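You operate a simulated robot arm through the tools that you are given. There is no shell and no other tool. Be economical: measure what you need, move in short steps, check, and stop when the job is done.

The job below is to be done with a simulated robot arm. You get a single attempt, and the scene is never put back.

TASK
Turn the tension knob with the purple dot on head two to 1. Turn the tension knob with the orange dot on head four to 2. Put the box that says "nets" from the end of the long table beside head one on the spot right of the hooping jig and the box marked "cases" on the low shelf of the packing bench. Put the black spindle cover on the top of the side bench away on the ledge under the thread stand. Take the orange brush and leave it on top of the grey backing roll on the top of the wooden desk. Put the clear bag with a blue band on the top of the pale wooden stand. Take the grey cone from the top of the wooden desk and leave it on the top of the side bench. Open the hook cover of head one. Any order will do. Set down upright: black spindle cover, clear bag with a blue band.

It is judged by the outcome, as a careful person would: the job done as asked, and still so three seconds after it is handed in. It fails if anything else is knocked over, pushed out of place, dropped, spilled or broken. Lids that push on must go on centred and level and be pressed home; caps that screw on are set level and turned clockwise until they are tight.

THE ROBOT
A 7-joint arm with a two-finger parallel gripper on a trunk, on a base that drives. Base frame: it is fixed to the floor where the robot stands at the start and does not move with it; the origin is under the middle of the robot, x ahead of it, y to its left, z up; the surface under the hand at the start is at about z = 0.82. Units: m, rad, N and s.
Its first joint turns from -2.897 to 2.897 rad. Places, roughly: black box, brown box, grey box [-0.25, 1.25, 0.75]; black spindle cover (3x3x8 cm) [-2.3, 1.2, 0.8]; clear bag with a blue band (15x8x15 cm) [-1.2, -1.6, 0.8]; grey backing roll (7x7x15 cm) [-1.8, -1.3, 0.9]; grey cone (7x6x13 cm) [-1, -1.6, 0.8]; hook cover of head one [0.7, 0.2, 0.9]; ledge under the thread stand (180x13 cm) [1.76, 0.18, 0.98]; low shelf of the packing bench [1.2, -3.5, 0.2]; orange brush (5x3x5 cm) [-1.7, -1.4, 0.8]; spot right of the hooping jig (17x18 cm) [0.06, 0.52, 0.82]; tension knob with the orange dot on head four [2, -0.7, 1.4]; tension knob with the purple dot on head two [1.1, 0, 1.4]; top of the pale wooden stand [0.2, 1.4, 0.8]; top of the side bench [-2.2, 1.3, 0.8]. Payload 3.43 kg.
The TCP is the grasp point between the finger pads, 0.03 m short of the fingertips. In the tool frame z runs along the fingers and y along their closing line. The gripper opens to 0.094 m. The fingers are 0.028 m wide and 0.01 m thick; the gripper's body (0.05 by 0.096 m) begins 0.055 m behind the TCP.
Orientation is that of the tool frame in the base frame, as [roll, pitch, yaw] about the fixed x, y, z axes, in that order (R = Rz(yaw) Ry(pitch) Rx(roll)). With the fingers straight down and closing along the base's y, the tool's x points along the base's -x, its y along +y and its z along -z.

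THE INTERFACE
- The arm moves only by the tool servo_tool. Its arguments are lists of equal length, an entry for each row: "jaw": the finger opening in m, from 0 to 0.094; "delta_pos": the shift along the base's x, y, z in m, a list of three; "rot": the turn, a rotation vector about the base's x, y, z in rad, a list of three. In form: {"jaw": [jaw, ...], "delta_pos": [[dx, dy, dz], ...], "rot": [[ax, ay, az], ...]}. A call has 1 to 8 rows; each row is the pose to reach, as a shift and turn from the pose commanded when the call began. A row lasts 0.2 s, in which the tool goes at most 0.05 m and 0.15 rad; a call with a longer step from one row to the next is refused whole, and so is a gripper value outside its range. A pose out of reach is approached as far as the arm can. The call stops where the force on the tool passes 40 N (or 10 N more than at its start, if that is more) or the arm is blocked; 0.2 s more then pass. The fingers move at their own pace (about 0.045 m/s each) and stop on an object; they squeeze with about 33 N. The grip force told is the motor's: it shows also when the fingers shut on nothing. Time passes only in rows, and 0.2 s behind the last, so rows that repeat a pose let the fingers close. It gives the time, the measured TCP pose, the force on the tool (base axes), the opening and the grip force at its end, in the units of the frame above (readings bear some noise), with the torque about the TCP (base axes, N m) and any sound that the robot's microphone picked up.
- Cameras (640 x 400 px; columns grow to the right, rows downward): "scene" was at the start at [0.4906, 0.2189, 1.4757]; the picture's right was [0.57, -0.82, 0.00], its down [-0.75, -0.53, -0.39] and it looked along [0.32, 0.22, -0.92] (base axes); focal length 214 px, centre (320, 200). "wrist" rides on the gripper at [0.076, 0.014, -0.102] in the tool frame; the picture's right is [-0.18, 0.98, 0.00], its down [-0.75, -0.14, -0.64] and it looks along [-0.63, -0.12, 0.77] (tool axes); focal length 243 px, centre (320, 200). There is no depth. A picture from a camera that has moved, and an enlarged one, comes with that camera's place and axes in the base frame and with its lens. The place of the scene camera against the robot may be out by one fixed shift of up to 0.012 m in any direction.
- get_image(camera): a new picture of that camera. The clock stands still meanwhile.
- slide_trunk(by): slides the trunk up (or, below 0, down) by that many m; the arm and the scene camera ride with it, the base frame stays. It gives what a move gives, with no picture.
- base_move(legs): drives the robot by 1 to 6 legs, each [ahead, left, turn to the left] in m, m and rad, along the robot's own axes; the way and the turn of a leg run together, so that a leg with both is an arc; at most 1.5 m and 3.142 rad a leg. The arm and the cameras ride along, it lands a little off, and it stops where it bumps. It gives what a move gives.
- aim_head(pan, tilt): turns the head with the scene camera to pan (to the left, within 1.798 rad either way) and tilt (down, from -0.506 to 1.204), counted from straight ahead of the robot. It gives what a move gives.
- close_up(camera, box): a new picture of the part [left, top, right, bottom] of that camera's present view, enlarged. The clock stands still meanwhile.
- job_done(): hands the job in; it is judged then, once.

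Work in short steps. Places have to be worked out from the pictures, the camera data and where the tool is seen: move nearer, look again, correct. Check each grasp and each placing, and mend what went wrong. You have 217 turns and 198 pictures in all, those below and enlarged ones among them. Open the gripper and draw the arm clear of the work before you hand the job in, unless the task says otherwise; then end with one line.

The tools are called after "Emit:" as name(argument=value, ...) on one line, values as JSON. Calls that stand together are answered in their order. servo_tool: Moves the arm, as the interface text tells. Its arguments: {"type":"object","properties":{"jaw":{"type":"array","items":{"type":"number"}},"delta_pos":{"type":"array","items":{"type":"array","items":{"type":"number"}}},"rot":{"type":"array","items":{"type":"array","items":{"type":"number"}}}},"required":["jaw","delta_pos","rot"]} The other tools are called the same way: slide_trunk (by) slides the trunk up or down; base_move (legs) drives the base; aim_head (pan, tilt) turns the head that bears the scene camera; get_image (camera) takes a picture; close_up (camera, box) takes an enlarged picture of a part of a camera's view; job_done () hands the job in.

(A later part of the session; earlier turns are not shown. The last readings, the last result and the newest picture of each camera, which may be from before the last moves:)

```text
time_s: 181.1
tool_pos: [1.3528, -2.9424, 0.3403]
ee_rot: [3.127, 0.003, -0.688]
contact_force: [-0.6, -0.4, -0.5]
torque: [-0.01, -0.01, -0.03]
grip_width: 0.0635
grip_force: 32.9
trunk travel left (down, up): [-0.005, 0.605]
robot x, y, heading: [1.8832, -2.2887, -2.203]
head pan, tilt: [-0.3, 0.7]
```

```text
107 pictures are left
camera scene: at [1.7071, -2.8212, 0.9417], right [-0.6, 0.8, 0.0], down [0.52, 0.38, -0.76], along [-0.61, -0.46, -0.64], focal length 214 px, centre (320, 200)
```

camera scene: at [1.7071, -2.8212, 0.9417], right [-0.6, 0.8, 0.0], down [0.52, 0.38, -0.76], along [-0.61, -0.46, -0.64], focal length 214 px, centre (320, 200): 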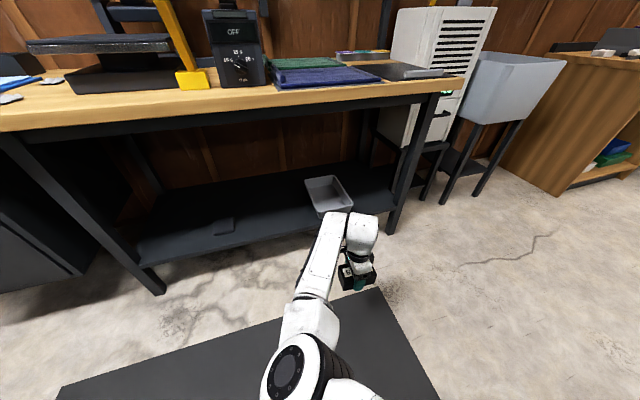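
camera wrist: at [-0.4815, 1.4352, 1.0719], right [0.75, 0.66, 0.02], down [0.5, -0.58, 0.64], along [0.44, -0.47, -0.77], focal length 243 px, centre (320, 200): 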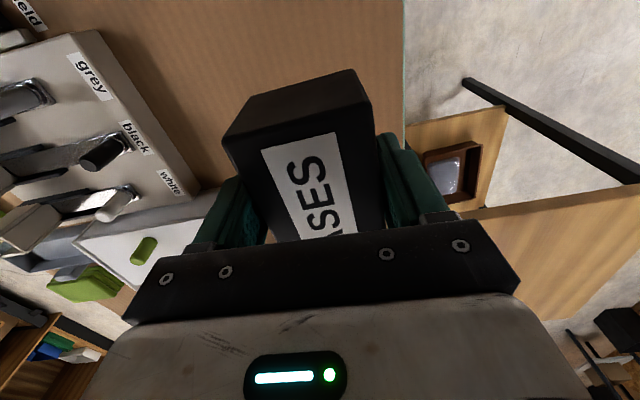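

The arm is low. Shift left 0.2, forward 0.3, then check.

Emit:
base_move(legs=[[0, 0.2, 0], [0.28, 0, 0]])

Emit:
get_image(camera="scene")

Emit:
get_image(camera="wrist")

```text
time_s: 184.3
tool_pos: [1.3412, -3.2888, 0.3391]
ee_rot: [3.127, 0.004, -0.694]
contact_force: [1.3, 0.0, -0.9]
torque: [-0.01, -0.01, 0.02]
grip_width: 0.0638
grip_force: 33.0
trunk travel left (down, up): [-0.005, 0.605]
robot x, y, heading: [1.8705, -2.6372, -2.209]
head pan, tilt: [-0.3, 0.7]
```

```text
106 pictures are left
camera scene: at [1.6969, -3.1698, 0.9417], right [-0.59, 0.81, 0.0], down [0.52, 0.38, -0.76], along [-0.62, -0.45, -0.64], focal length 214 px, centre (320, 200)
```

scene: 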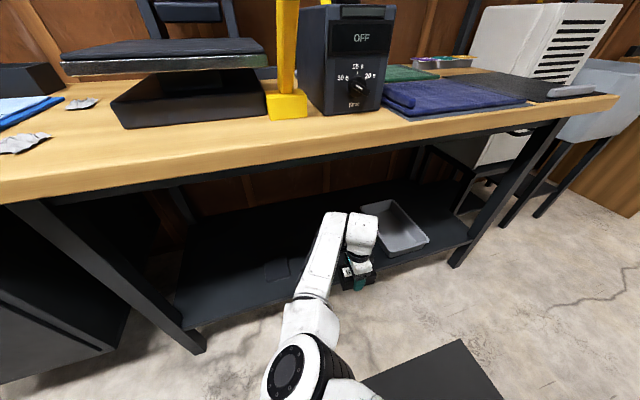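

```text
105 pictures are left
camera wrist: at [1.3923, -3.3484, 0.4418], right [-0.77, -0.64, 0.02], down [-0.48, 0.6, 0.64], along [-0.42, 0.49, -0.77], focal length 243 px, centre (320, 200)
```

wrist: 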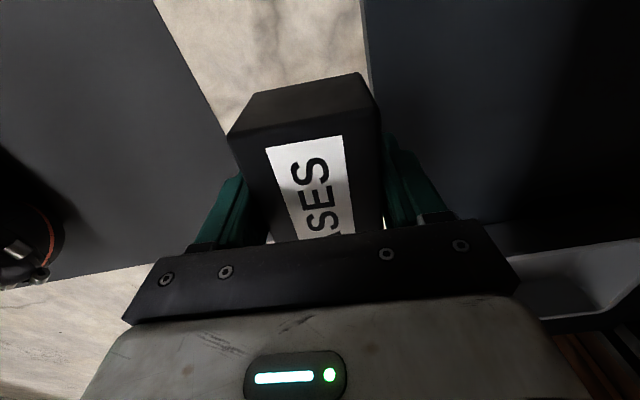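

Shelf front edge is at about n=-1.93. Drive in 0.15 more.

Emit:
base_move(legs=[[0.15, 0.0, 0]])

Emit:
get_image(camera="scene")

Emit:
get_image(camera="wrist")

```text
time_s: 185.7
tool_pos: [1.249, -3.407, 0.3385]
ee_rot: [3.128, 0.003, -0.695]
contact_force: [0.0, -0.5, -0.6]
torque: [-0.01, -0.02, -0.02]
grip_width: 0.0638
grip_force: 33.6
trunk travel left (down, up): [-0.005, 0.605]
robot x, y, heading: [1.7806, -2.7569, -2.208]
head pan, tilt: [-0.3, 0.7]
```

```text
104 pictures are left
camera scene: at [1.6054, -3.2899, 0.9417], right [-0.59, 0.81, 0.0], down [0.52, 0.38, -0.76], along [-0.62, -0.45, -0.64], focal length 214 px, centre (320, 200)
```

scene: 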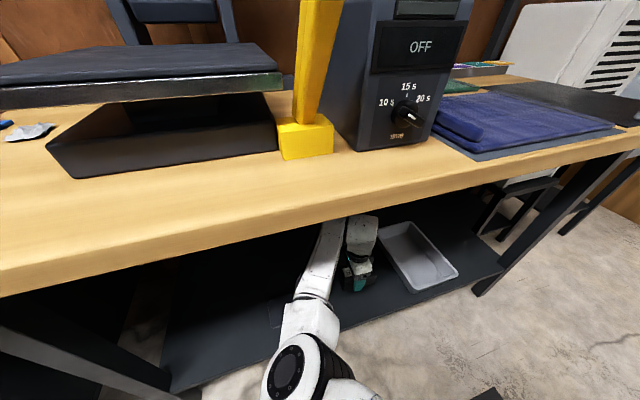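

```text
103 pictures are left
camera wrist: at [1.3003, -3.4677, 0.441], right [-0.77, -0.64, 0.01], down [-0.48, 0.6, 0.64], along [-0.42, 0.49, -0.77], focal length 243 px, centre (320, 200)
```

wrist: 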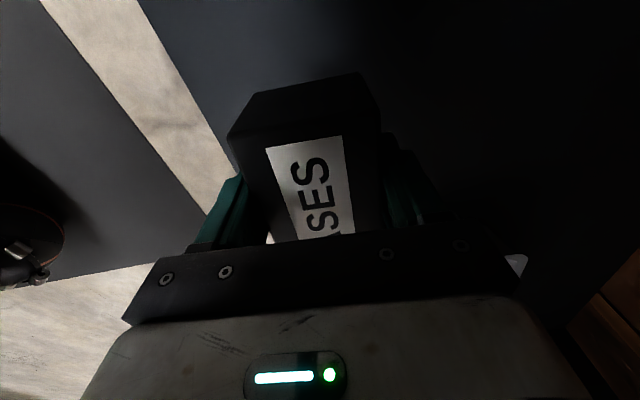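

Box is ~7 cm inside the shelf edge. Lower in steps.

Emit:
servo_tool(jaw=[0.02, 0.02, 0.02, 0.02], delta_pos=[[0, 0, -0.025], [0, 0, -0.05], [0, 0, -0.075], [0, 0, -0.085]], rot=[[0, 0, 0], [0, 0, 0], [0, 0, 0], [0, 0, 0]])

Emit:
close_up(camera="scene", box=[240, 200, 480, 350])

```text
time_s: 186.9
tool_pos: [1.2499, -3.41, 0.255]
ee_rot: [3.125, 0.008, -0.698]
contact_force: [7.9, 10.0, 29.2]
torque: [0.73, -1.22, 0.1]
grip_width: 0.0641
grip_force: 33.1
trunk travel left (down, up): [-0.005, 0.605]
robot x, y, heading: [1.7807, -2.7591, -2.216]
head pan, tilt: [-0.3, 0.7]
stopped in row 4: the force on the tool passed its limit at 42 N (the readings are from after the stop); the commanded pose is now the measured one
```

```text
2.67 times, centred on (360, 275) of scene
camera zoom: at [1.6062, -3.2892, 0.9422], right [-0.59, 0.81, 0.0], down [0.52, 0.38, -0.77], along [-0.62, -0.45, -0.64], focal length 572 px, centre (213, 0)
```

zoom: 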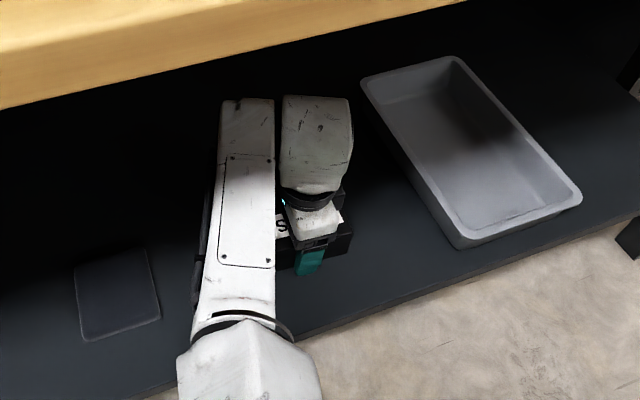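

Contact with the shelf. Relieve slightly, release, lift 8 cm and back out.

Emit:
servo_tool(jaw=[0.02, 0.085, 0.085, 0.085, 0.085, 0.085], delta_pos=[[0, 0, 0.002], [0, 0, 0.002], [0, 0, 0.002], [0, 0, 0.03], [0, 0, 0.06], [0, 0, 0.082]], rot=[[0, 0, 0], [0, 0, 0], [0, 0, 0], [0, 0, 0], [0, 0, 0], [0, 0, 0]])

Emit:
get_image(camera="wrist")

Emit:
base_move(legs=[[-0.55, 0, 0]])

Emit:
get_image(camera="scene")

```text
time_s: 188.3
tool_pos: [1.2494, -3.4094, 0.336]
ee_rot: [3.124, 0.008, -0.695]
contact_force: [-0.1, -0.4, -0.1]
torque: [0.01, 0.03, 0.0]
grip_width: 0.085
grip_force: 0.0
trunk travel left (down, up): [-0.005, 0.605]
robot x, y, heading: [1.7814, -2.7614, -2.213]
head pan, tilt: [-0.3, 0.7]
```

```text
101 pictures are left
camera wrist: at [1.3013, -3.4688, 0.4387], right [-0.77, -0.64, 0.02], down [-0.48, 0.6, 0.64], along [-0.42, 0.49, -0.76], focal length 243 px, centre (320, 200)
```

wrist: 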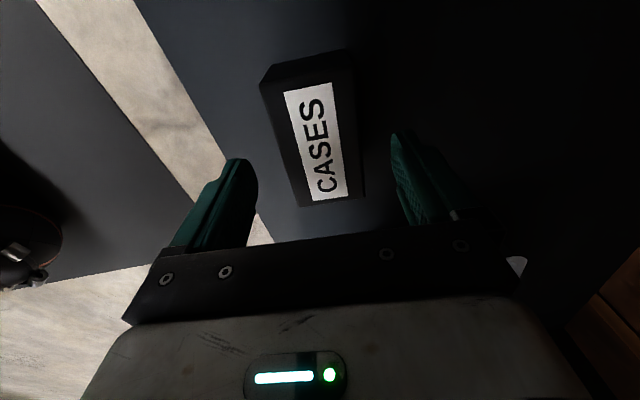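

```text
time_s: 191.4
tool_pos: [1.5723, -2.9717, 0.3351]
ee_rot: [3.124, 0.008, -0.702]
contact_force: [0.4, 0.6, 0.1]
torque: [-0.01, 0.02, 0.03]
grip_width: 0.0852
grip_force: 0.1
trunk travel left (down, up): [-0.005, 0.605]
robot x, y, heading: [2.1091, -2.3271, -2.218]
head pan, tilt: [-0.3, 0.7]
```

```text
100 pictures are left
camera scene: at [1.9293, -2.8543, 0.9417], right [-0.58, 0.81, 0.0], down [0.52, 0.38, -0.76], along [-0.62, -0.45, -0.64], focal length 214 px, centre (320, 200)
```

scene: 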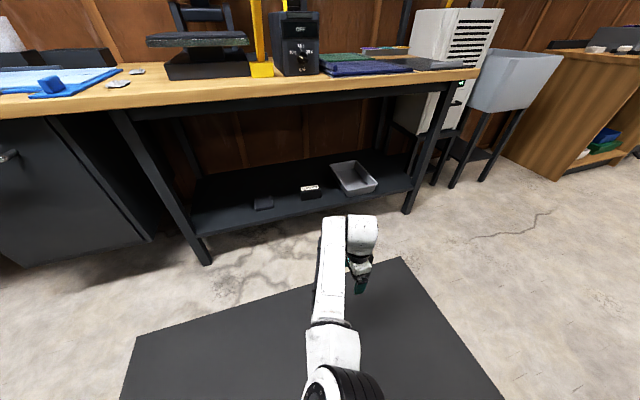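

CASES is on the shelf. Raise the trunk and drive to the wooden desk.

Emit:
slide_trunk(by=0.4)

Emit:
slide_trunk(by=0.17)

Emit:
servo_tool(jaw=[0.085, 0.085, 0.085, 0.085, 0.085, 0.085], delta_pos=[[0.023, 0.032, 0.02], [0.046, 0.064, 0.05], [0.069, 0.096, 0.08], [0.092, 0.128, 0.11], [0.115, 0.16, 0.14], [0.13, 0.18, 0.17]], rot=[[0, 0, 0], [0, 0, 0], [0, 0, 0], [0, 0, 0], [0, 0, 0], [0, 0, 0]])

Emit:
base_move(legs=[[0, -1.12, 0], [0, -1.12, 0], [0, -1.12, 0], [0.35, 0, 0]])

Emit:
aim_head(pan=0.0, tilt=0.7)

Emit:
get_image(camera="scene")

```text
time_s: 195.2
tool_pos: [1.5724, -2.971, 0.7353]
ee_rot: [3.124, 0.007, -0.701]
contact_force: [-0.6, 1.5, -0.2]
torque: [0.05, 0.01, 0.01]
grip_width: 0.0851
grip_force: 0.1
trunk travel left (down, up): [-0.405, 0.205]
robot x, y, heading: [2.1106, -2.3248, -2.218]
head pan, tilt: [-0.3, 0.7]
```

```text
time_s: 197.2
tool_pos: [1.5725, -2.9716, 0.9053]
ee_rot: [3.125, 0.006, -0.703]
contact_force: [0.3, -0.2, -0.6]
torque: [-0.03, -0.01, 0.03]
grip_width: 0.0851
grip_force: 0.0
trunk travel left (down, up): [-0.575, 0.035]
robot x, y, heading: [2.1031, -2.3251, -2.214]
head pan, tilt: [-0.3, 0.7]
```

```text
time_s: 198.6
tool_pos: [1.7017, -2.7908, 1.0759]
ee_rot: [3.124, 0.005, -0.7]
contact_force: [1.1, 0.1, -0.5]
torque: [0.0, 0.03, 0.02]
grip_width: 0.0851
grip_force: 0.1
trunk travel left (down, up): [-0.575, 0.035]
robot x, y, heading: [2.1063, -2.324, -2.219]
head pan, tilt: [-0.3, 0.7]
```

```text
time_s: 216.8
tool_pos: [-1.2156, -1.1099, 1.0741]
ee_rot: [3.125, 0.007, -0.682]
contact_force: [-0.1, 0.0, -0.4]
torque: [0.02, 0.0, 0.03]
grip_width: 0.0848
grip_force: 0.0
trunk travel left (down, up): [-0.575, 0.035]
robot x, y, heading: [-0.8182, -0.6372, -2.198]
head pan, tilt: [-0.3, 0.7]
```

```text
time_s: 217.6
tool_pos: [-1.2167, -1.1112, 1.0735]
ee_rot: [3.125, 0.007, -0.682]
contact_force: [-0.4, 0.7, -0.2]
torque: [0.02, -0.03, -0.04]
grip_width: 0.085
grip_force: 0.0
trunk travel left (down, up): [-0.575, 0.035]
robot x, y, heading: [-0.8189, -0.6382, -2.194]
head pan, tilt: [0.0, 0.7]
```

```text
99 pictures are left
camera scene: at [-0.9689, -1.187, 1.5097], right [-0.81, 0.59, 0.0], down [0.38, 0.52, -0.76], along [-0.45, -0.62, -0.64], focal length 214 px, centre (320, 200)
```

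scene: 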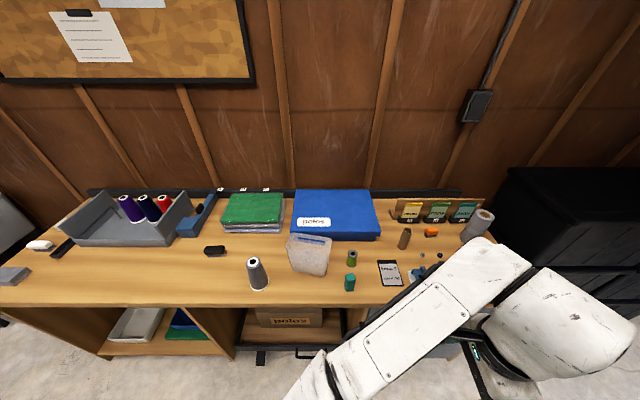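

Close up on the desk items.

Emit:
close_up(camera="scene", box=[350, 190, 510, 290])

Emit:
close_up(camera="scene", box=[220, 210, 380, 310])

```text
4.00 times, centred on (430, 240) of scene
camera zoom: at [-0.9689, -1.187, 1.5097], right [-0.81, 0.59, 0.0], down [0.38, 0.52, -0.76], along [-0.45, -0.62, -0.64], focal length 858 px, centre (-120, 40)
```

zoom: 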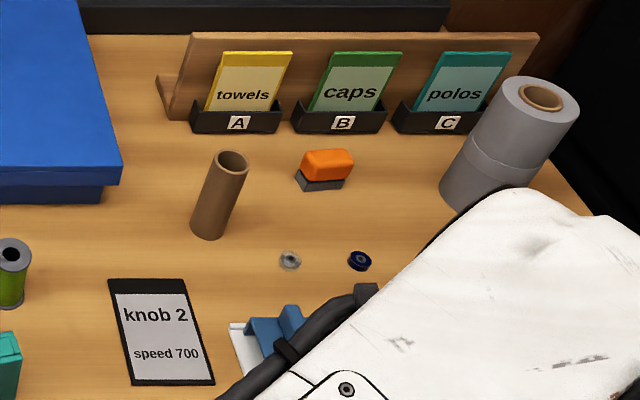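

```text
4.00 times, centred on (300, 260) of scene
camera zoom: at [-0.9689, -1.187, 1.5097], right [-0.81, 0.59, 0.0], down [0.38, 0.52, -0.76], along [-0.45, -0.62, -0.64], focal length 858 px, centre (400, -40)
```

zoom: 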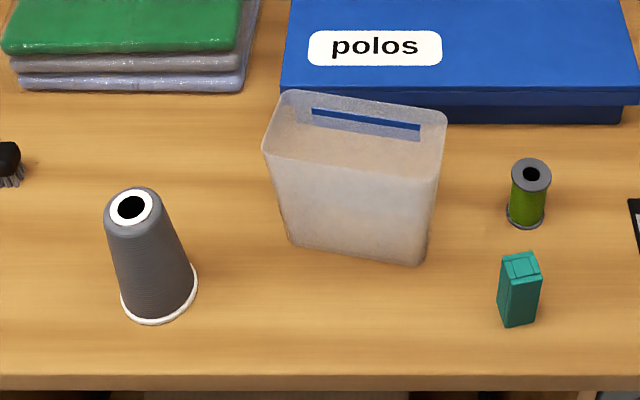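

Brush near (-1.707,-1.404), roll near (-1.815,-1.291). Move the base closer.

Emit:
base_move(legs=[[0, -0.26, 0], [0.38, 0, 0]])

Emit:
get_image(camera="wrist")

Emit:
aim_head(pan=-0.3, tilt=0.9)

Emit:
get_image(camera="scene")

```text
time_s: 221.4
tool_pos: [-1.6467, -1.27, 1.0739]
ee_rot: [3.124, 0.008, -0.685]
contact_force: [-0.9, -0.4, 0.0]
torque: [0.01, -0.01, 0.04]
grip_width: 0.0849
grip_force: 0.1
trunk travel left (down, up): [-0.575, 0.035]
robot x, y, heading: [-1.2487, -0.7977, -2.199]
head pan, tilt: [0.0, 0.7]
```

```text
96 pictures are left
camera wrist: at [-1.5952, -1.3279, 1.1772], right [-0.76, -0.65, 0.02], down [-0.48, 0.59, 0.64], along [-0.43, 0.48, -0.76], focal length 243 px, centre (320, 200)
```

wrist: 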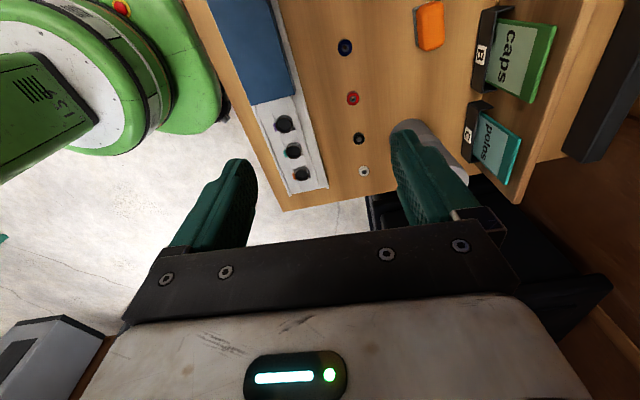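

```text
time_s: 222.2
tool_pos: [-1.6482, -1.2695, 1.0752]
ee_rot: [3.125, 0.007, -0.684]
contact_force: [0.0, 0.5, -0.3]
torque: [-0.02, 0.0, -0.01]
grip_width: 0.0848
grip_force: 0.1
trunk travel left (down, up): [-0.575, 0.035]
robot x, y, heading: [-1.2472, -0.7997, -2.205]
head pan, tilt: [-0.3, 0.901]
```

```text
95 pictures are left
camera scene: at [-1.4117, -1.3233, 1.4936], right [-0.6, 0.8, 0.0], down [0.63, 0.47, -0.62], along [-0.5, -0.37, -0.78], focal length 214 px, centre (320, 200)
```

scene: 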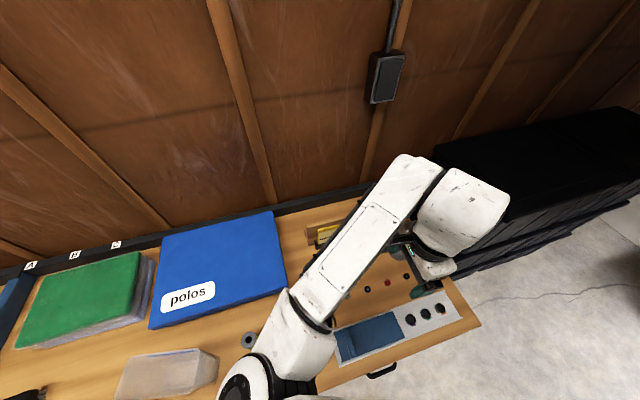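

Move over the brush and look.

Emit:
servo_tool(jaw=[0.085, 0.085, 0.07, 0.06], delta_pos=[[-0.015, -0.032, 0], [-0.03, -0.064, 0], [-0.045, -0.096, 0], [-0.059, -0.1275, -0.04]], rot=[[0, 0, 0], [0, 0, 0], [0, 0, 0], [0, 0, 0]])

Emit:
get_image(camera="wrist")

```text
refused: row 4 steps farther than a row can; nothing moved
```

```text
94 pictures are left
camera wrist: at [-1.5952, -1.328, 1.1771], right [-0.76, -0.65, 0.02], down [-0.48, 0.59, 0.64], along [-0.43, 0.48, -0.76], focal length 243 px, centre (320, 200)
```

wrist: 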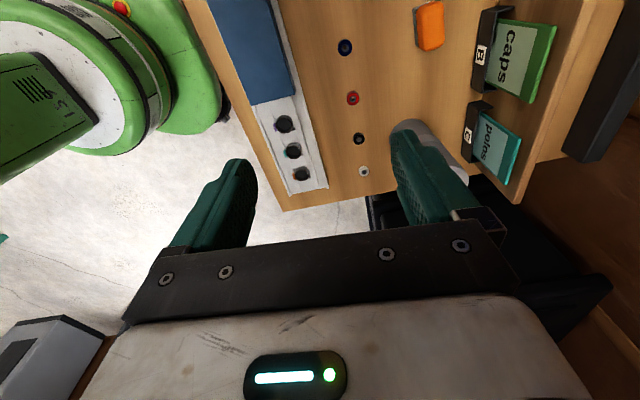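

Step was too long; redo with five rows.

Emit:
servo_tool(jaw=[0.085, 0.085, 0.07, 0.06, 0.06, 0.06], delta_pos=[[-0.015, -0.032, 0], [-0.03, -0.064, 0], [-0.045, -0.096, 0], [-0.059, -0.1275, 0], [-0.059, -0.1275, -0.04], [-0.059, -0.1275, -0.08]], rot=[[0, 0, 0], [0, 0, 0], [0, 0, 0], [0, 0, 0], [0, 0, 0], [0, 0, 0]])

Emit:
get_image(camera="wrist")

```text
time_s: 223.7
tool_pos: [-1.7076, -1.3972, 0.9935]
ee_rot: [3.12, 0.005, -0.685]
contact_force: [1.0, -0.4, 0.0]
torque: [-0.01, 0.03, 0.05]
grip_width: 0.06
grip_force: 0.1
trunk travel left (down, up): [-0.575, 0.035]
robot x, y, heading: [-1.2479, -0.7959, -2.203]
head pan, tilt: [-0.3, 0.901]
```

```text
93 pictures are left
camera wrist: at [-1.655, -1.4564, 1.097], right [-0.76, -0.65, 0.02], down [-0.48, 0.59, 0.64], along [-0.43, 0.48, -0.77], focal length 243 px, centre (320, 200)
```

wrist: 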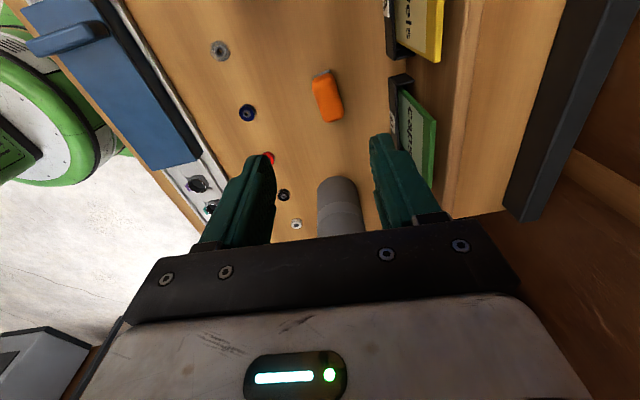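

Descend over the brush and grip.

Emit:
servo_tool(jaw=[0.06, 0.06, 0.06, 0.055, 0.02, 0.0, 0.0], delta_pos=[[-0.0035, -0.013, -0.04], [-0.0035, -0.013, -0.08], [-0.0035, -0.013, -0.115], [-0.0035, -0.013, -0.1345], [-0.0035, -0.013, -0.1345], [-0.0035, -0.013, -0.1345], [-0.0035, -0.013, -0.1345]], rot=[[0, 0, 0], [0, 0, 0], [0, 0, 0], [0, 0, 0], [0, 0, 0], [0, 0, 0], [0, 0, 0]])

Emit:
get_image(camera="wrist")

```text
time_s: 225.2
tool_pos: [-1.7096, -1.4102, 0.8599]
ee_rot: [3.123, 0.006, -0.684]
contact_force: [0.3, 0.5, 0.3]
torque: [0.0, 0.01, 0.0]
grip_width: 0.0002
grip_force: 11.8
trunk travel left (down, up): [-0.575, 0.035]
robot x, y, heading: [-1.2489, -0.7925, -2.204]
head pan, tilt: [-0.3, 0.901]
```

```text
92 pictures are left
camera wrist: at [-1.6574, -1.4691, 0.9623], right [-0.76, -0.65, 0.02], down [-0.48, 0.59, 0.64], along [-0.43, 0.48, -0.76], focal length 243 px, centre (320, 200)
```

wrist: 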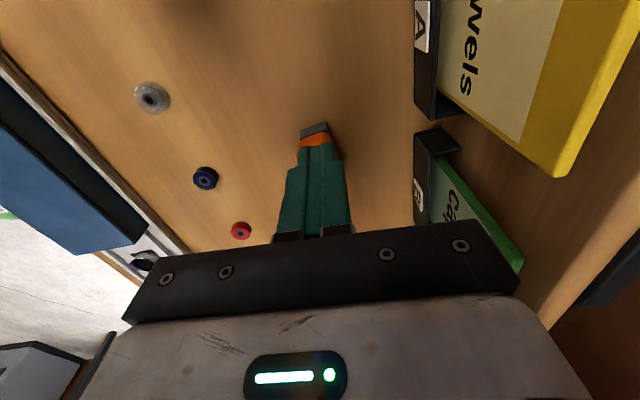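

The brush is lower than assumed (desk ≈0.76–0.78). Open, lift, correct to (-1.724,-1.400), and descend further.

Emit:
servo_tool(jaw=[0.0, 0.03, 0.06, 0.06], delta_pos=[[0, 0, 0.02], [-0.007, 0.005, 0.03], [-0.0144, 0.0102, 0.03], [-0.0144, 0.0102, 0.03]], rot=[[0, 0, 0], [0, 0, 0], [0, 0, 0], [0, 0, 0]])

Emit:
get_image(camera="wrist")

```text
time_s: 226.2
tool_pos: [-1.7248, -1.4001, 0.8899]
ee_rot: [3.124, 0.007, -0.684]
contact_force: [-0.2, -1.1, -0.4]
torque: [0.02, 0.0, -0.01]
grip_width: 0.06
grip_force: 0.1
trunk travel left (down, up): [-0.575, 0.035]
robot x, y, heading: [-1.2461, -0.7945, -2.204]
head pan, tilt: [-0.3, 0.901]
```

```text
91 pictures are left
camera wrist: at [-1.6717, -1.458, 0.9931], right [-0.76, -0.65, 0.02], down [-0.48, 0.59, 0.64], along [-0.43, 0.48, -0.76], focal length 243 px, centre (320, 200)
```

wrist: 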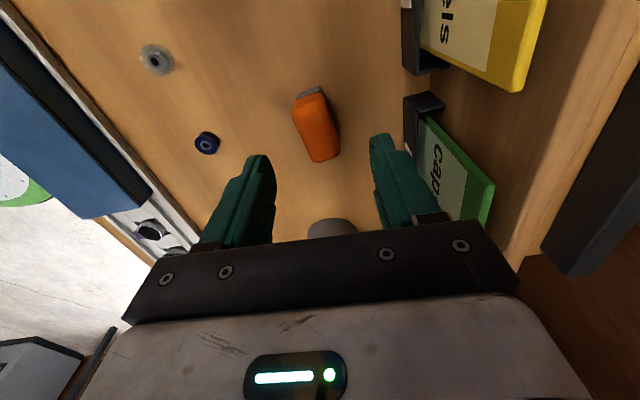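

Aligned on axis; brush top ≈0.807. Descend 8.5 cm and grip.

Emit:
servo_tool(jaw=[0.06, 0.06, 0.06, 0.03, 0.0, 0.0], delta_pos=[[0, 0, -0.04], [0, 0, -0.07], [0, 0, -0.088], [0, 0, -0.088], [0, 0, -0.088], [0, 0, -0.088]], rot=[[0, 0, 0], [0, 0, 0], [0, 0, 0], [0, 0, 0], [0, 0, 0], [0, 0, 0]])

Emit:
get_image(camera="wrist")

```text
time_s: 227.1
tool_pos: [-1.7244, -1.3984, 0.8093]
ee_rot: [3.128, 0.012, -0.681]
contact_force: [16.5, 17.2, 24.6]
torque: [1.04, -1.33, 0.19]
grip_width: 0.0561
grip_force: 12.5
trunk travel left (down, up): [-0.575, 0.035]
robot x, y, heading: [-1.2481, -0.794, -2.204]
head pan, tilt: [-0.3, 0.901]
stopped in row 4: the force on the tool passed its limit at 58 N (the readings are from after the stop); the commanded pose is now the measured one
```

```text
90 pictures are left
camera wrist: at [-1.671, -1.4586, 0.9131], right [-0.76, -0.65, 0.02], down [-0.48, 0.59, 0.65], along [-0.43, 0.49, -0.76], focal length 243 px, centre (320, 200)
```

wrist: 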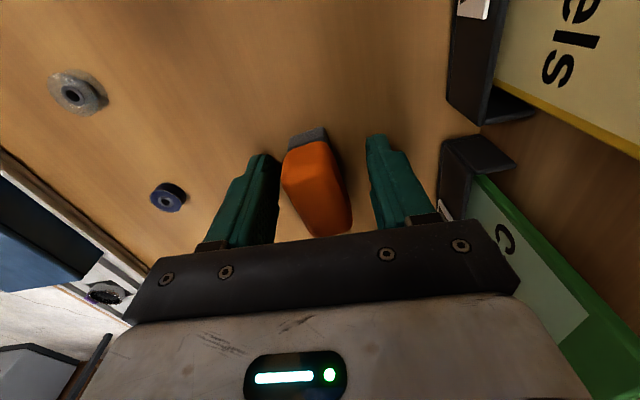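

Tips touched the desk (z≈0.779). Lift 5 mm and close.

Emit:
servo_tool(jaw=[0.056, 0.03, 0.0, 0.0, 0.0], delta_pos=[[0, 0, 0.006], [0, 0, 0.006], [0, 0, 0.006], [0, 0, 0.006], [0, 0, 0.006]], rot=[[0, 0, 0], [0, 0, 0], [0, 0, 0], [0, 0, 0], [0, 0, 0]])

Emit:
servo_tool(jaw=[0.0, 0.0, 0.0, 0.0, 0.0, 0.0], delta_pos=[[0, 0, 0.04], [0, 0, 0.08], [0, 0, 0.12], [0, 0, 0.16], [0, 0, 0.2], [0, 0, 0.22]], rot=[[0, 0, 0], [0, 0, 0], [0, 0, 0], [0, 0, 0], [0, 0, 0], [0, 0, 0]])

Emit:
get_image(camera="wrist")

```text
time_s: 228.3
tool_pos: [-1.7255, -1.4023, 0.8151]
ee_rot: [3.119, 0.012, -0.685]
contact_force: [0.0, 0.3, -0.2]
torque: [0.02, 0.04, -0.02]
grip_width: 0.0295
grip_force: 33.0
trunk travel left (down, up): [-0.575, 0.035]
robot x, y, heading: [-1.2516, -0.7967, -2.2]
head pan, tilt: [-0.3, 0.901]
```

```text
time_s: 229.7
tool_pos: [-1.7269, -1.4012, 1.0345]
ee_rot: [3.119, 0.012, -0.685]
contact_force: [-0.2, 0.0, 0.7]
torque: [-0.03, -0.01, -0.01]
grip_width: 0.0293
grip_force: 32.7
trunk travel left (down, up): [-0.575, 0.035]
robot x, y, heading: [-1.2478, -0.8008, -2.198]
head pan, tilt: [-0.3, 0.901]
```

```text
89 pictures are left
camera wrist: at [-1.6722, -1.46, 1.1381], right [-0.76, -0.65, 0.02], down [-0.48, 0.59, 0.65], along [-0.43, 0.48, -0.76], focal length 243 px, centre (320, 200)
```

wrist: 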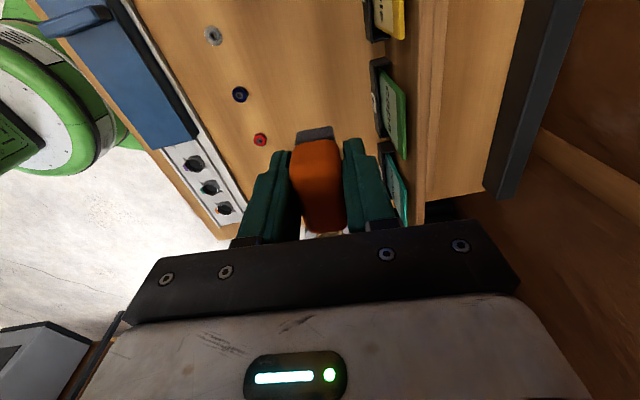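

Brush held. Move above the roll (est. (-1.847,-1.295), top ≈0.93) and check.

Emit:
servo_tool(jaw=[0.0, 0.0, 0.0, 0.0], delta_pos=[[-0.03, 0.027, 0.01], [-0.06, 0.053, 0.02], [-0.09, 0.08, 0.03], [-0.12, 0.106, 0.03]], rot=[[0, 0, 0], [0, 0, 0], [0, 0, 0], [0, 0, 0]])

Emit:
get_image(camera="wrist")

Emit:
aim_head(pan=-0.7, tilt=0.9)

Emit:
get_image(camera="scene")

```text
time_s: 230.7
tool_pos: [-1.8475, -1.2979, 1.0663]
ee_rot: [3.118, 0.01, -0.682]
contact_force: [0.1, -0.5, -0.4]
torque: [0.01, 0.04, 0.01]
grip_width: 0.0294
grip_force: 33.2
trunk travel left (down, up): [-0.575, 0.035]
robot x, y, heading: [-1.2498, -0.7959, -2.201]
head pan, tilt: [-0.3, 0.901]
```

```text
88 pictures are left
camera wrist: at [-1.7938, -1.3555, 1.1687], right [-0.76, -0.65, 0.02], down [-0.48, 0.59, 0.65], along [-0.43, 0.48, -0.76], focal length 243 px, centre (320, 200)
```

wrist: 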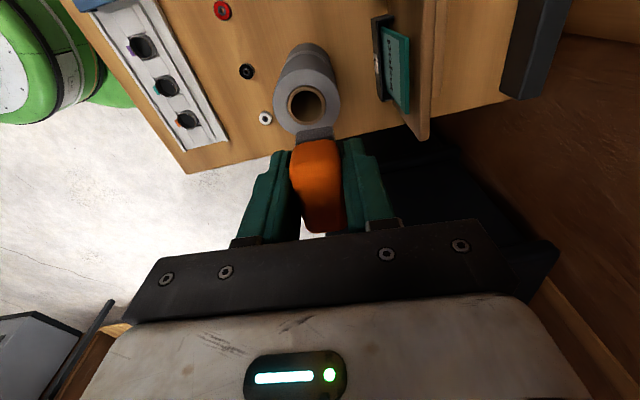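

```text
time_s: 231.6
tool_pos: [-1.8469, -1.2965, 1.0649]
ee_rot: [3.118, 0.012, -0.684]
contact_force: [-0.7, 0.1, -0.1]
torque: [-0.01, 0.0, 0.01]
grip_width: 0.0293
grip_force: 33.3
trunk travel left (down, up): [-0.575, 0.035]
robot x, y, heading: [-1.2514, -0.7965, -2.205]
head pan, tilt: [-0.7, 0.901]
```

```text
87 pictures are left
camera scene: at [-1.4247, -1.2962, 1.4936], right [-0.24, 0.97, 0.0], down [0.76, 0.19, -0.62], along [-0.6, -0.15, -0.78], focal length 214 px, centre (320, 200)
```

scene: 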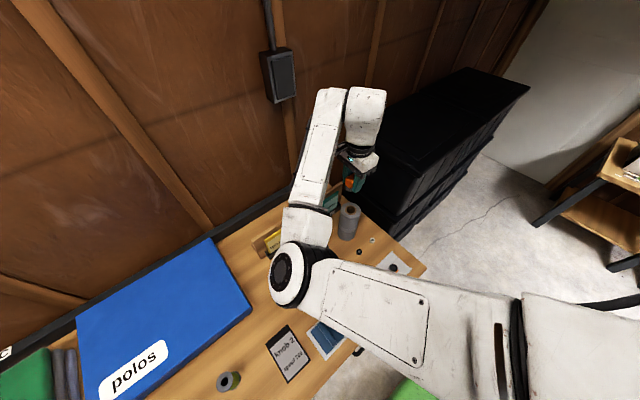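

Roll top centre at about (-1.841,-1.289). Centre over it and lower to just above.

Emit:
servo_tool(jaw=[0.0, 0.0, 0.0, 0.0], delta_pos=[[0.006, 0.0075, -0.03], [0.006, 0.0075, -0.06], [0.006, 0.0075, -0.08], [0.006, 0.0075, -0.09]], rot=[[0, 0, 0], [0, 0, 0], [0, 0, 0], [0, 0, 0]])

Emit:
get_image(camera="wrist")

Emit:
close_up(camera="scene", box=[310, 150, 406, 210])

```text
time_s: 232.6
tool_pos: [-1.841, -1.288, 0.9755]
ee_rot: [3.118, 0.011, -0.685]
contact_force: [-0.2, -0.4, -0.7]
torque: [0.01, 0.02, -0.01]
grip_width: 0.029
grip_force: 32.8
trunk travel left (down, up): [-0.575, 0.035]
robot x, y, heading: [-1.2494, -0.7933, -2.199]
head pan, tilt: [-0.7, 0.901]
```

```text
86 pictures are left
camera wrist: at [-1.7867, -1.3466, 1.078], right [-0.76, -0.65, 0.02], down [-0.48, 0.59, 0.65], along [-0.43, 0.48, -0.76], focal length 243 px, centre (320, 200)
```

wrist: 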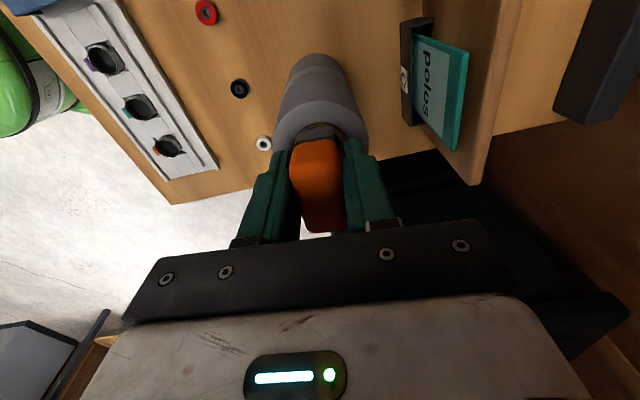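

```text
6.67 times, centred on (358, 180) of scene
camera zoom: at [-1.4247, -1.2962, 1.4936], right [-0.24, 0.97, 0.0], down [0.76, 0.19, -0.62], along [-0.6, -0.15, -0.78], focal length 1430 px, centre (67, 333)
```

zoom: 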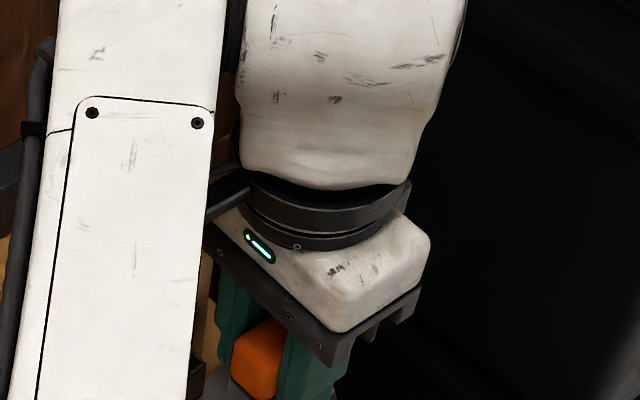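

Emit:
close_up(camera="scene", box=[320, 180, 384, 220])

```text
10.00 times, centred on (352, 200) of scene
camera zoom: at [-1.4247, -1.2962, 1.4936], right [-0.24, 0.97, 0.0], down [0.76, 0.19, -0.62], along [-0.6, -0.15, -0.78], focal length 2145 px, centre (0, 200)
```

zoom: 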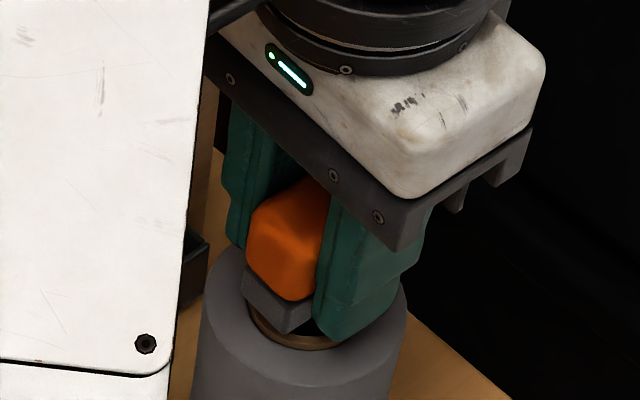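

Well centred. Lower gently until contact.

Emit:
servo_tool(jaw=[0.0, 0.0, 0.0], delta_pos=[[0, 0, -0.005], [0, 0, -0.009], [0, 0, -0.012]], rot=[[0, 0, 0], [0, 0, 0], [0, 0, 0]])

Emit:
close_up(camera="scene", box=[320, 180, 384, 220])

```text
time_s: 233.3
tool_pos: [-1.8386, -1.2878, 0.9642]
ee_rot: [3.116, 0.01, -0.686]
contact_force: [1.1, 0.2, 10.5]
torque: [0.09, -0.06, -0.01]
grip_width: 0.0294
grip_force: 32.6
trunk travel left (down, up): [-0.575, 0.035]
robot x, y, heading: [-1.2477, -0.7963, -2.2]
head pan, tilt: [-0.7, 0.901]
```

```text
10.00 times, centred on (352, 200) of scene
camera zoom: at [-1.4244, -1.2959, 1.4939], right [-0.24, 0.97, 0.0], down [0.76, 0.19, -0.62], along [-0.6, -0.15, -0.78], focal length 2145 px, centre (0, 200)
```

zoom: 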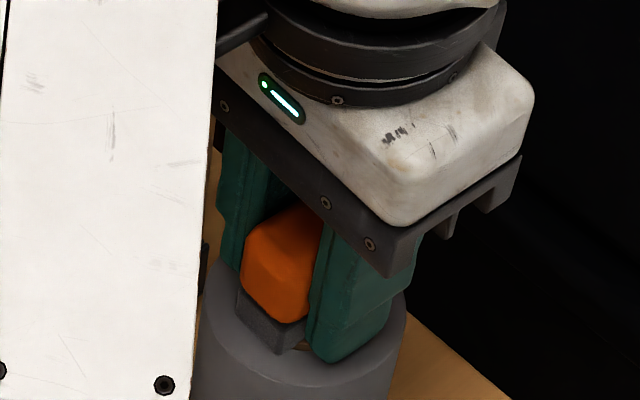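

Contact (10 N). Release and rise straight up.

Emit:
servo_tool(jaw=[0.036, 0.05, 0.055, 0.055, 0.055, 0.055, 0.055], delta_pos=[[0, 0, 0.001], [0, 0, 0.001], [0, 0, 0.001], [0, 0, 0.03], [0, 0, 0.06], [0, 0, 0.1], [0, 0, 0.14]], rot=[[0, 0, 0], [0, 0, 0], [0, 0, 0], [0, 0, 0], [0, 0, 0], [0, 0, 0], [0, 0, 0]])

Emit:
get_image(camera="wrist")

```text
time_s: 234.9
tool_pos: [-1.8377, -1.2879, 1.1052]
ee_rot: [3.121, 0.01, -0.684]
contact_force: [-0.3, 0.0, 0.5]
torque: [0.0, -0.01, -0.01]
grip_width: 0.0552
grip_force: 0.0
trunk travel left (down, up): [-0.575, 0.035]
robot x, y, heading: [-1.2468, -0.7961, -2.2]
head pan, tilt: [-0.7, 0.901]
```

```text
82 pictures are left
camera wrist: at [-1.7843, -1.3462, 1.2082], right [-0.76, -0.65, 0.02], down [-0.48, 0.59, 0.65], along [-0.43, 0.48, -0.76], focal length 243 px, centre (320, 200)
```

wrist: 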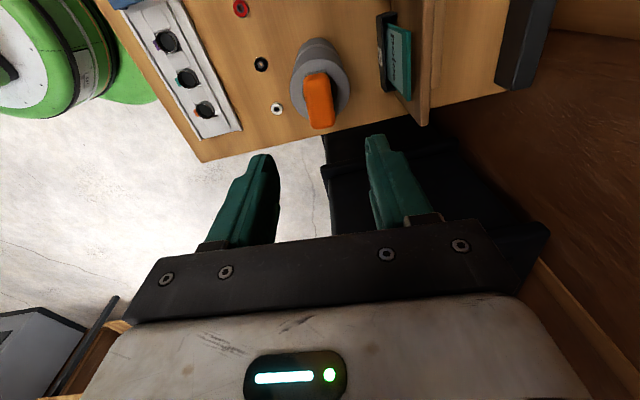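

Brush stands on the roll. Retract, and move left to the cone.

Emit:
servo_tool(jaw=[0.08, 0.08, 0.08, 0.08, 0.08, 0.08, 0.08], delta_pos=[[0.028, 0.04, 0], [0.056, 0.08, 0], [0.084, 0.12, 0], [0.112, 0.16, 0], [0.14, 0.2, 0], [0.168, 0.24, 0], [0.196, 0.28, 0]], rot=[[0, 0, 0], [0, 0, 0], [0, 0, 0], [0, 0, 0], [0, 0, 0], [0, 0, 0], [0, 0, 0]])

Emit:
base_move(legs=[[0, 0.62, 0]])

Emit:
aim_head(pan=0.0, tilt=0.9)

Emit:
get_image(camera="scene")

Emit:
get_image(camera="wrist")

```text
time_s: 236.6
tool_pos: [-1.6442, -1.0081, 1.1025]
ee_rot: [3.122, 0.008, -0.685]
contact_force: [0.3, 0.7, 0.0]
torque: [-0.01, 0.04, -0.01]
grip_width: 0.0799
grip_force: 0.1
out of reach, approached as far as the arm can: row 7
trunk travel left (down, up): [-0.575, 0.035]
robot x, y, heading: [-1.2481, -0.7988, -2.2]
head pan, tilt: [-0.7, 0.901]
```

```text
time_s: 240.1
tool_pos: [-1.1439, -1.375, 1.1025]
ee_rot: [3.121, 0.008, -0.692]
contact_force: [-0.4, 0.4, -0.5]
torque: [0.03, 0.0, -0.01]
grip_width: 0.08
grip_force: 0.0
trunk travel left (down, up): [-0.575, 0.035]
robot x, y, heading: [-0.747, -1.1619, -2.202]
head pan, tilt: [-0.7, 0.901]
```

```text
time_s: 241.1
tool_pos: [-1.1433, -1.3756, 1.1022]
ee_rot: [3.121, 0.01, -0.693]
contact_force: [0.4, -0.1, 0.8]
torque: [-0.03, -0.04, -0.02]
grip_width: 0.0801
grip_force: 0.0
trunk travel left (down, up): [-0.575, 0.035]
robot x, y, heading: [-0.7484, -1.1673, -2.213]
head pan, tilt: [0.0, 0.901]
```

```text
81 pictures are left
camera scene: at [-0.8976, -1.7081, 1.4936], right [-0.8, 0.6, 0.0], down [0.47, 0.63, -0.62], along [-0.37, -0.5, -0.78], focal length 214 px, centre (320, 200)
```

scene: 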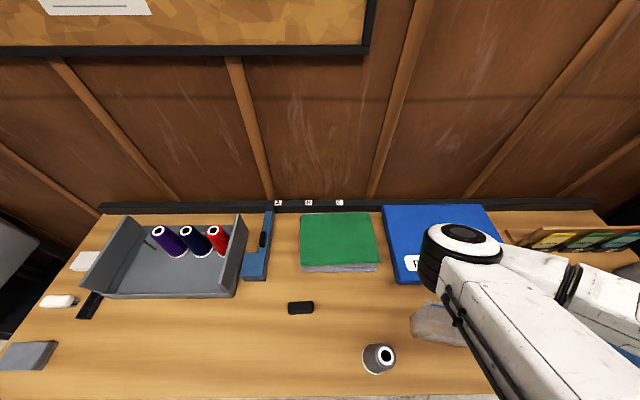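

```text
80 pictures are left
camera wrist: at [-1.0914, -1.4342, 1.2048], right [-0.77, -0.64, 0.02], down [-0.48, 0.6, 0.65], along [-0.43, 0.49, -0.76], focal length 243 px, centre (320, 200)
```

wrist: 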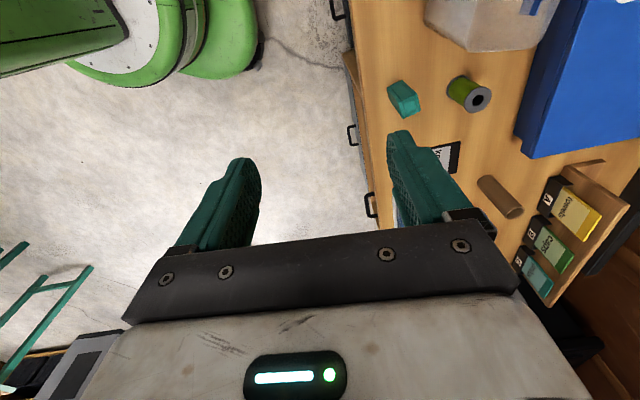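

Cone top centre at (-1.03,-1.645). Move above it.

Emit:
servo_tool(jaw=[0.08, 0.08, 0.08, 0.08, 0.08, 0.08, 0.08], delta_pos=[[0.017, -0.04, 0], [0.034, -0.08, 0], [0.051, -0.12, 0], [0.068, -0.16, 0], [0.085, -0.2, 0], [0.1, -0.24, 0], [0.113, -0.27, -0.02]], rot=[[0, 0, 0], [0, 0, 0], [0, 0, 0], [0, 0, 0], [0, 0, 0], [0, 0, 0], [0, 0, 0]])

Emit:
get_image(camera="wrist")

```text
time_s: 242.7
tool_pos: [-1.1214, -1.5088, 1.0727]
ee_rot: [-3.1, 0.216, -1.133]
contact_force: [0.8, -0.6, 0.1]
torque: [-0.03, 0.04, 0.01]
grip_width: 0.0798
grip_force: 0.0
out of reach, approached as far as the arm can: row 1, 2, 3, 4, 5
trunk travel left (down, up): [-0.575, 0.035]
robot x, y, heading: [-0.7477, -1.167, -2.209]
head pan, tilt: [0.0, 0.901]
stopped in row 7: the arm was blocked; the commanded pose is now the measured one
```

```text
79 pictures are left
camera wrist: at [-1.0959, -1.6049, 1.1562], right [-0.97, -0.25, 0.0], down [-0.15, 0.59, 0.79], along [-0.19, 0.77, -0.61], focal length 243 px, centre (320, 200)
```

wrist: 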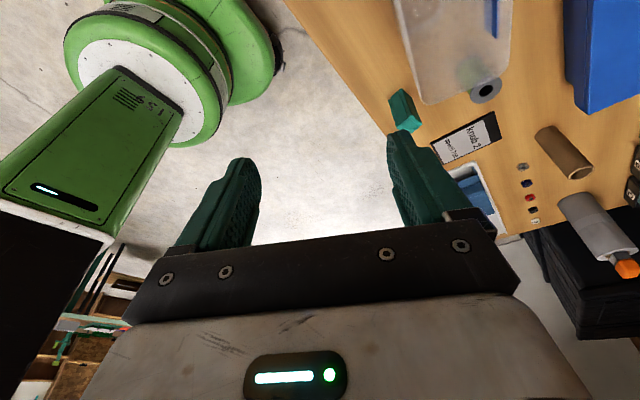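

The wrist hit its limit at that yaw. I level the tool and turn it to a more neutral yaw (any yaw suits the cone).

Emit:
servo_tool(jaw=[0.08, 0.08], delta_pos=[[0, 0, 0.02], [0, 0, 0.03]], rot=[[-0.107, -0.027, 0.07], [-0.213, -0.054, 0.13]])

Emit:
servo_tool(jaw=[0.08, 0.08, 0.08, 0.08, 0.08, 0.08, 0.08, 0.08], delta_pos=[[0, 0, 0], [0, -0.01, 0], [0.01, -0.02, 0], [0.02, -0.03, 0], [0.03, -0.04, 0], [0.04, -0.05, 0], [0.05, -0.07, 0], [0.06, -0.09, 0]], rot=[[0, 0, 0.145], [0, 0, 0.29], [0, 0, 0.435], [0, 0, 0.58], [0, 0, 0.725], [0, 0, 0.87], [0, 0, 1.015], [0, 0, 1.16]])

Emit:
get_image(camera="wrist")

```text
time_s: 243.3
tool_pos: [-1.1273, -1.5155, 1.101]
ee_rot: [3.129, 0.001, -1.004]
contact_force: [0.4, 0.7, 0.1]
torque: [0.03, 0.01, -0.04]
grip_width: 0.0802
grip_force: 0.1
out of reach, approached as far as the arm can: row 2
trunk travel left (down, up): [-0.575, 0.035]
robot x, y, heading: [-0.7507, -1.1686, -2.208]
head pan, tilt: [0.0, 0.901]
```

```text
time_s: 244.9
tool_pos: [-1.1067, -1.5537, 1.0996]
ee_rot: [3.133, 0.001, -0.181]
contact_force: [-0.7, 0.4, 0.4]
torque: [-0.01, -0.03, 0.01]
grip_width: 0.0802
grip_force: 0.0
out of reach, approached as far as the arm can: row 5, 6
trunk travel left (down, up): [-0.575, 0.035]
robot x, y, heading: [-0.7413, -1.1687, -2.208]
head pan, tilt: [0.0, 0.901]
stopped in row 8: the arm was blocked; the commanded pose is now the measured one
```

```text
78 pictures are left
camera wrist: at [-1.0326, -1.5808, 1.2018], right [-0.36, -0.93, 0.01], down [-0.71, 0.28, 0.64], along [-0.6, 0.22, -0.77], focal length 243 px, centre (320, 200)
```

wrist: 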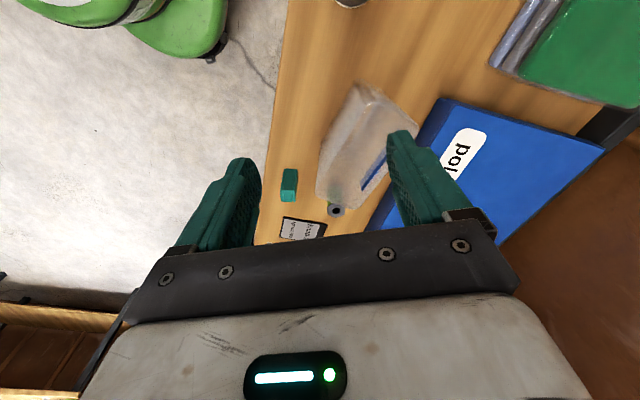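

The elbow is crowding the head mast. I move the base left 0.3 so the cone lies to the arm's right.

Emit:
servo_tool(jaw=[0.08, 0.08], delta_pos=[[-0.01, 0.03, 0.02], [-0.02, 0.05, 0.03]], rot=[[0, 0, 0], [0, 0, 0]])

Emit:
base_move(legs=[[0, 0.32, 0]])

Emit:
aim_head(pan=-0.5, tilt=0.8)

Emit:
get_image(camera="scene")

```text
time_s: 245.5
tool_pos: [-1.1357, -1.5063, 1.1252]
ee_rot: [-3.131, 0.004, -0.179]
contact_force: [-0.1, 0.0, -0.3]
torque: [-0.01, -0.03, -0.02]
grip_width: 0.0802
grip_force: 0.1
out of reach, approached as far as the arm can: row 1, 2
trunk travel left (down, up): [-0.575, 0.035]
robot x, y, heading: [-0.7486, -1.1688, -2.208]
head pan, tilt: [0.0, 0.901]
```

```text
time_s: 247.7
tool_pos: [-0.8806, -1.6956, 1.1236]
ee_rot: [-3.135, -0.001, -0.186]
contact_force: [-0.8, 0.1, -0.2]
torque: [0.02, -0.02, 0.04]
grip_width: 0.0799
grip_force: 0.0
trunk travel left (down, up): [-0.575, 0.035]
robot x, y, heading: [-0.4875, -1.3553, -2.211]
head pan, tilt: [0.0, 0.901]
```

```text
time_s: 248.6
tool_pos: [-0.8809, -1.6941, 1.1225]
ee_rot: [-3.131, 0.0, -0.187]
contact_force: [0.3, 0.4, -0.3]
torque: [0.02, 0.02, -0.01]
grip_width: 0.0801
grip_force: 0.1
trunk travel left (down, up): [-0.575, 0.035]
robot x, y, heading: [-0.4878, -1.3604, -2.215]
head pan, tilt: [-0.499, 0.799]
```

```text
77 pictures are left
camera scene: at [-0.6732, -1.8717, 1.5015], right [-0.41, 0.91, 0.0], down [0.65, 0.3, -0.7], along [-0.63, -0.29, -0.72], focal length 214 px, centre (320, 200)
```

scene: 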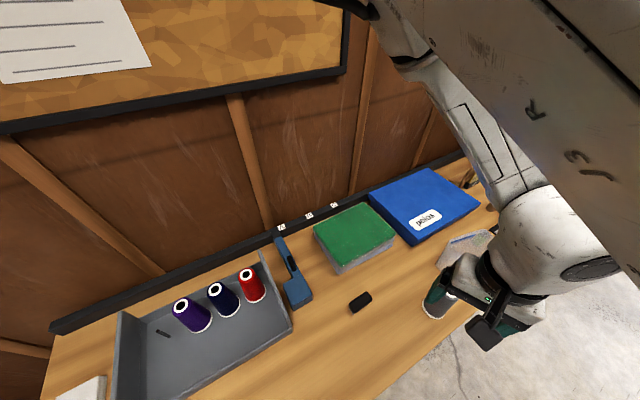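

Now move over the cone.

Emit:
servo_tool(jaw=[0.08, 0.08, 0.08, 0.08, 0.08], delta_pos=[[-0.035, 0.012, 0], [-0.07, 0.024, 0], [-0.11, 0.036, 0], [-0.149, 0.049, -0.02], [-0.149, 0.049, -0.06]], rot=[[0, 0, 0], [0, 0, 0], [0, 0, 0], [0, 0, 0], [0, 0, 0]])

Emit:
get_image(camera="wrist")

```text
time_s: 249.8
tool_pos: [-1.0261, -1.647, 1.0635]
ee_rot: [-3.135, -0.002, -0.187]
contact_force: [-0.7, 0.0, 0.8]
torque: [0.0, -0.02, 0.02]
grip_width: 0.08
grip_force: 0.0
trunk travel left (down, up): [-0.575, 0.035]
robot x, y, heading: [-0.4904, -1.3599, -2.213]
head pan, tilt: [-0.499, 0.799]
```

```text
76 pictures are left
camera wrist: at [-0.9538, -1.6756, 1.1665], right [-0.36, -0.93, -0.01], down [-0.72, 0.27, 0.64], along [-0.6, 0.24, -0.77], focal length 243 px, centre (320, 200)
```

wrist: 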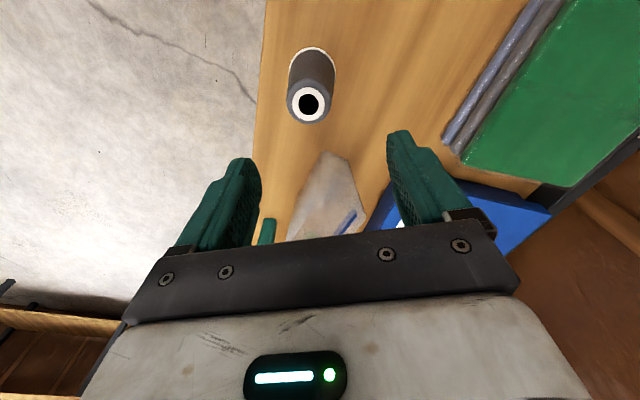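

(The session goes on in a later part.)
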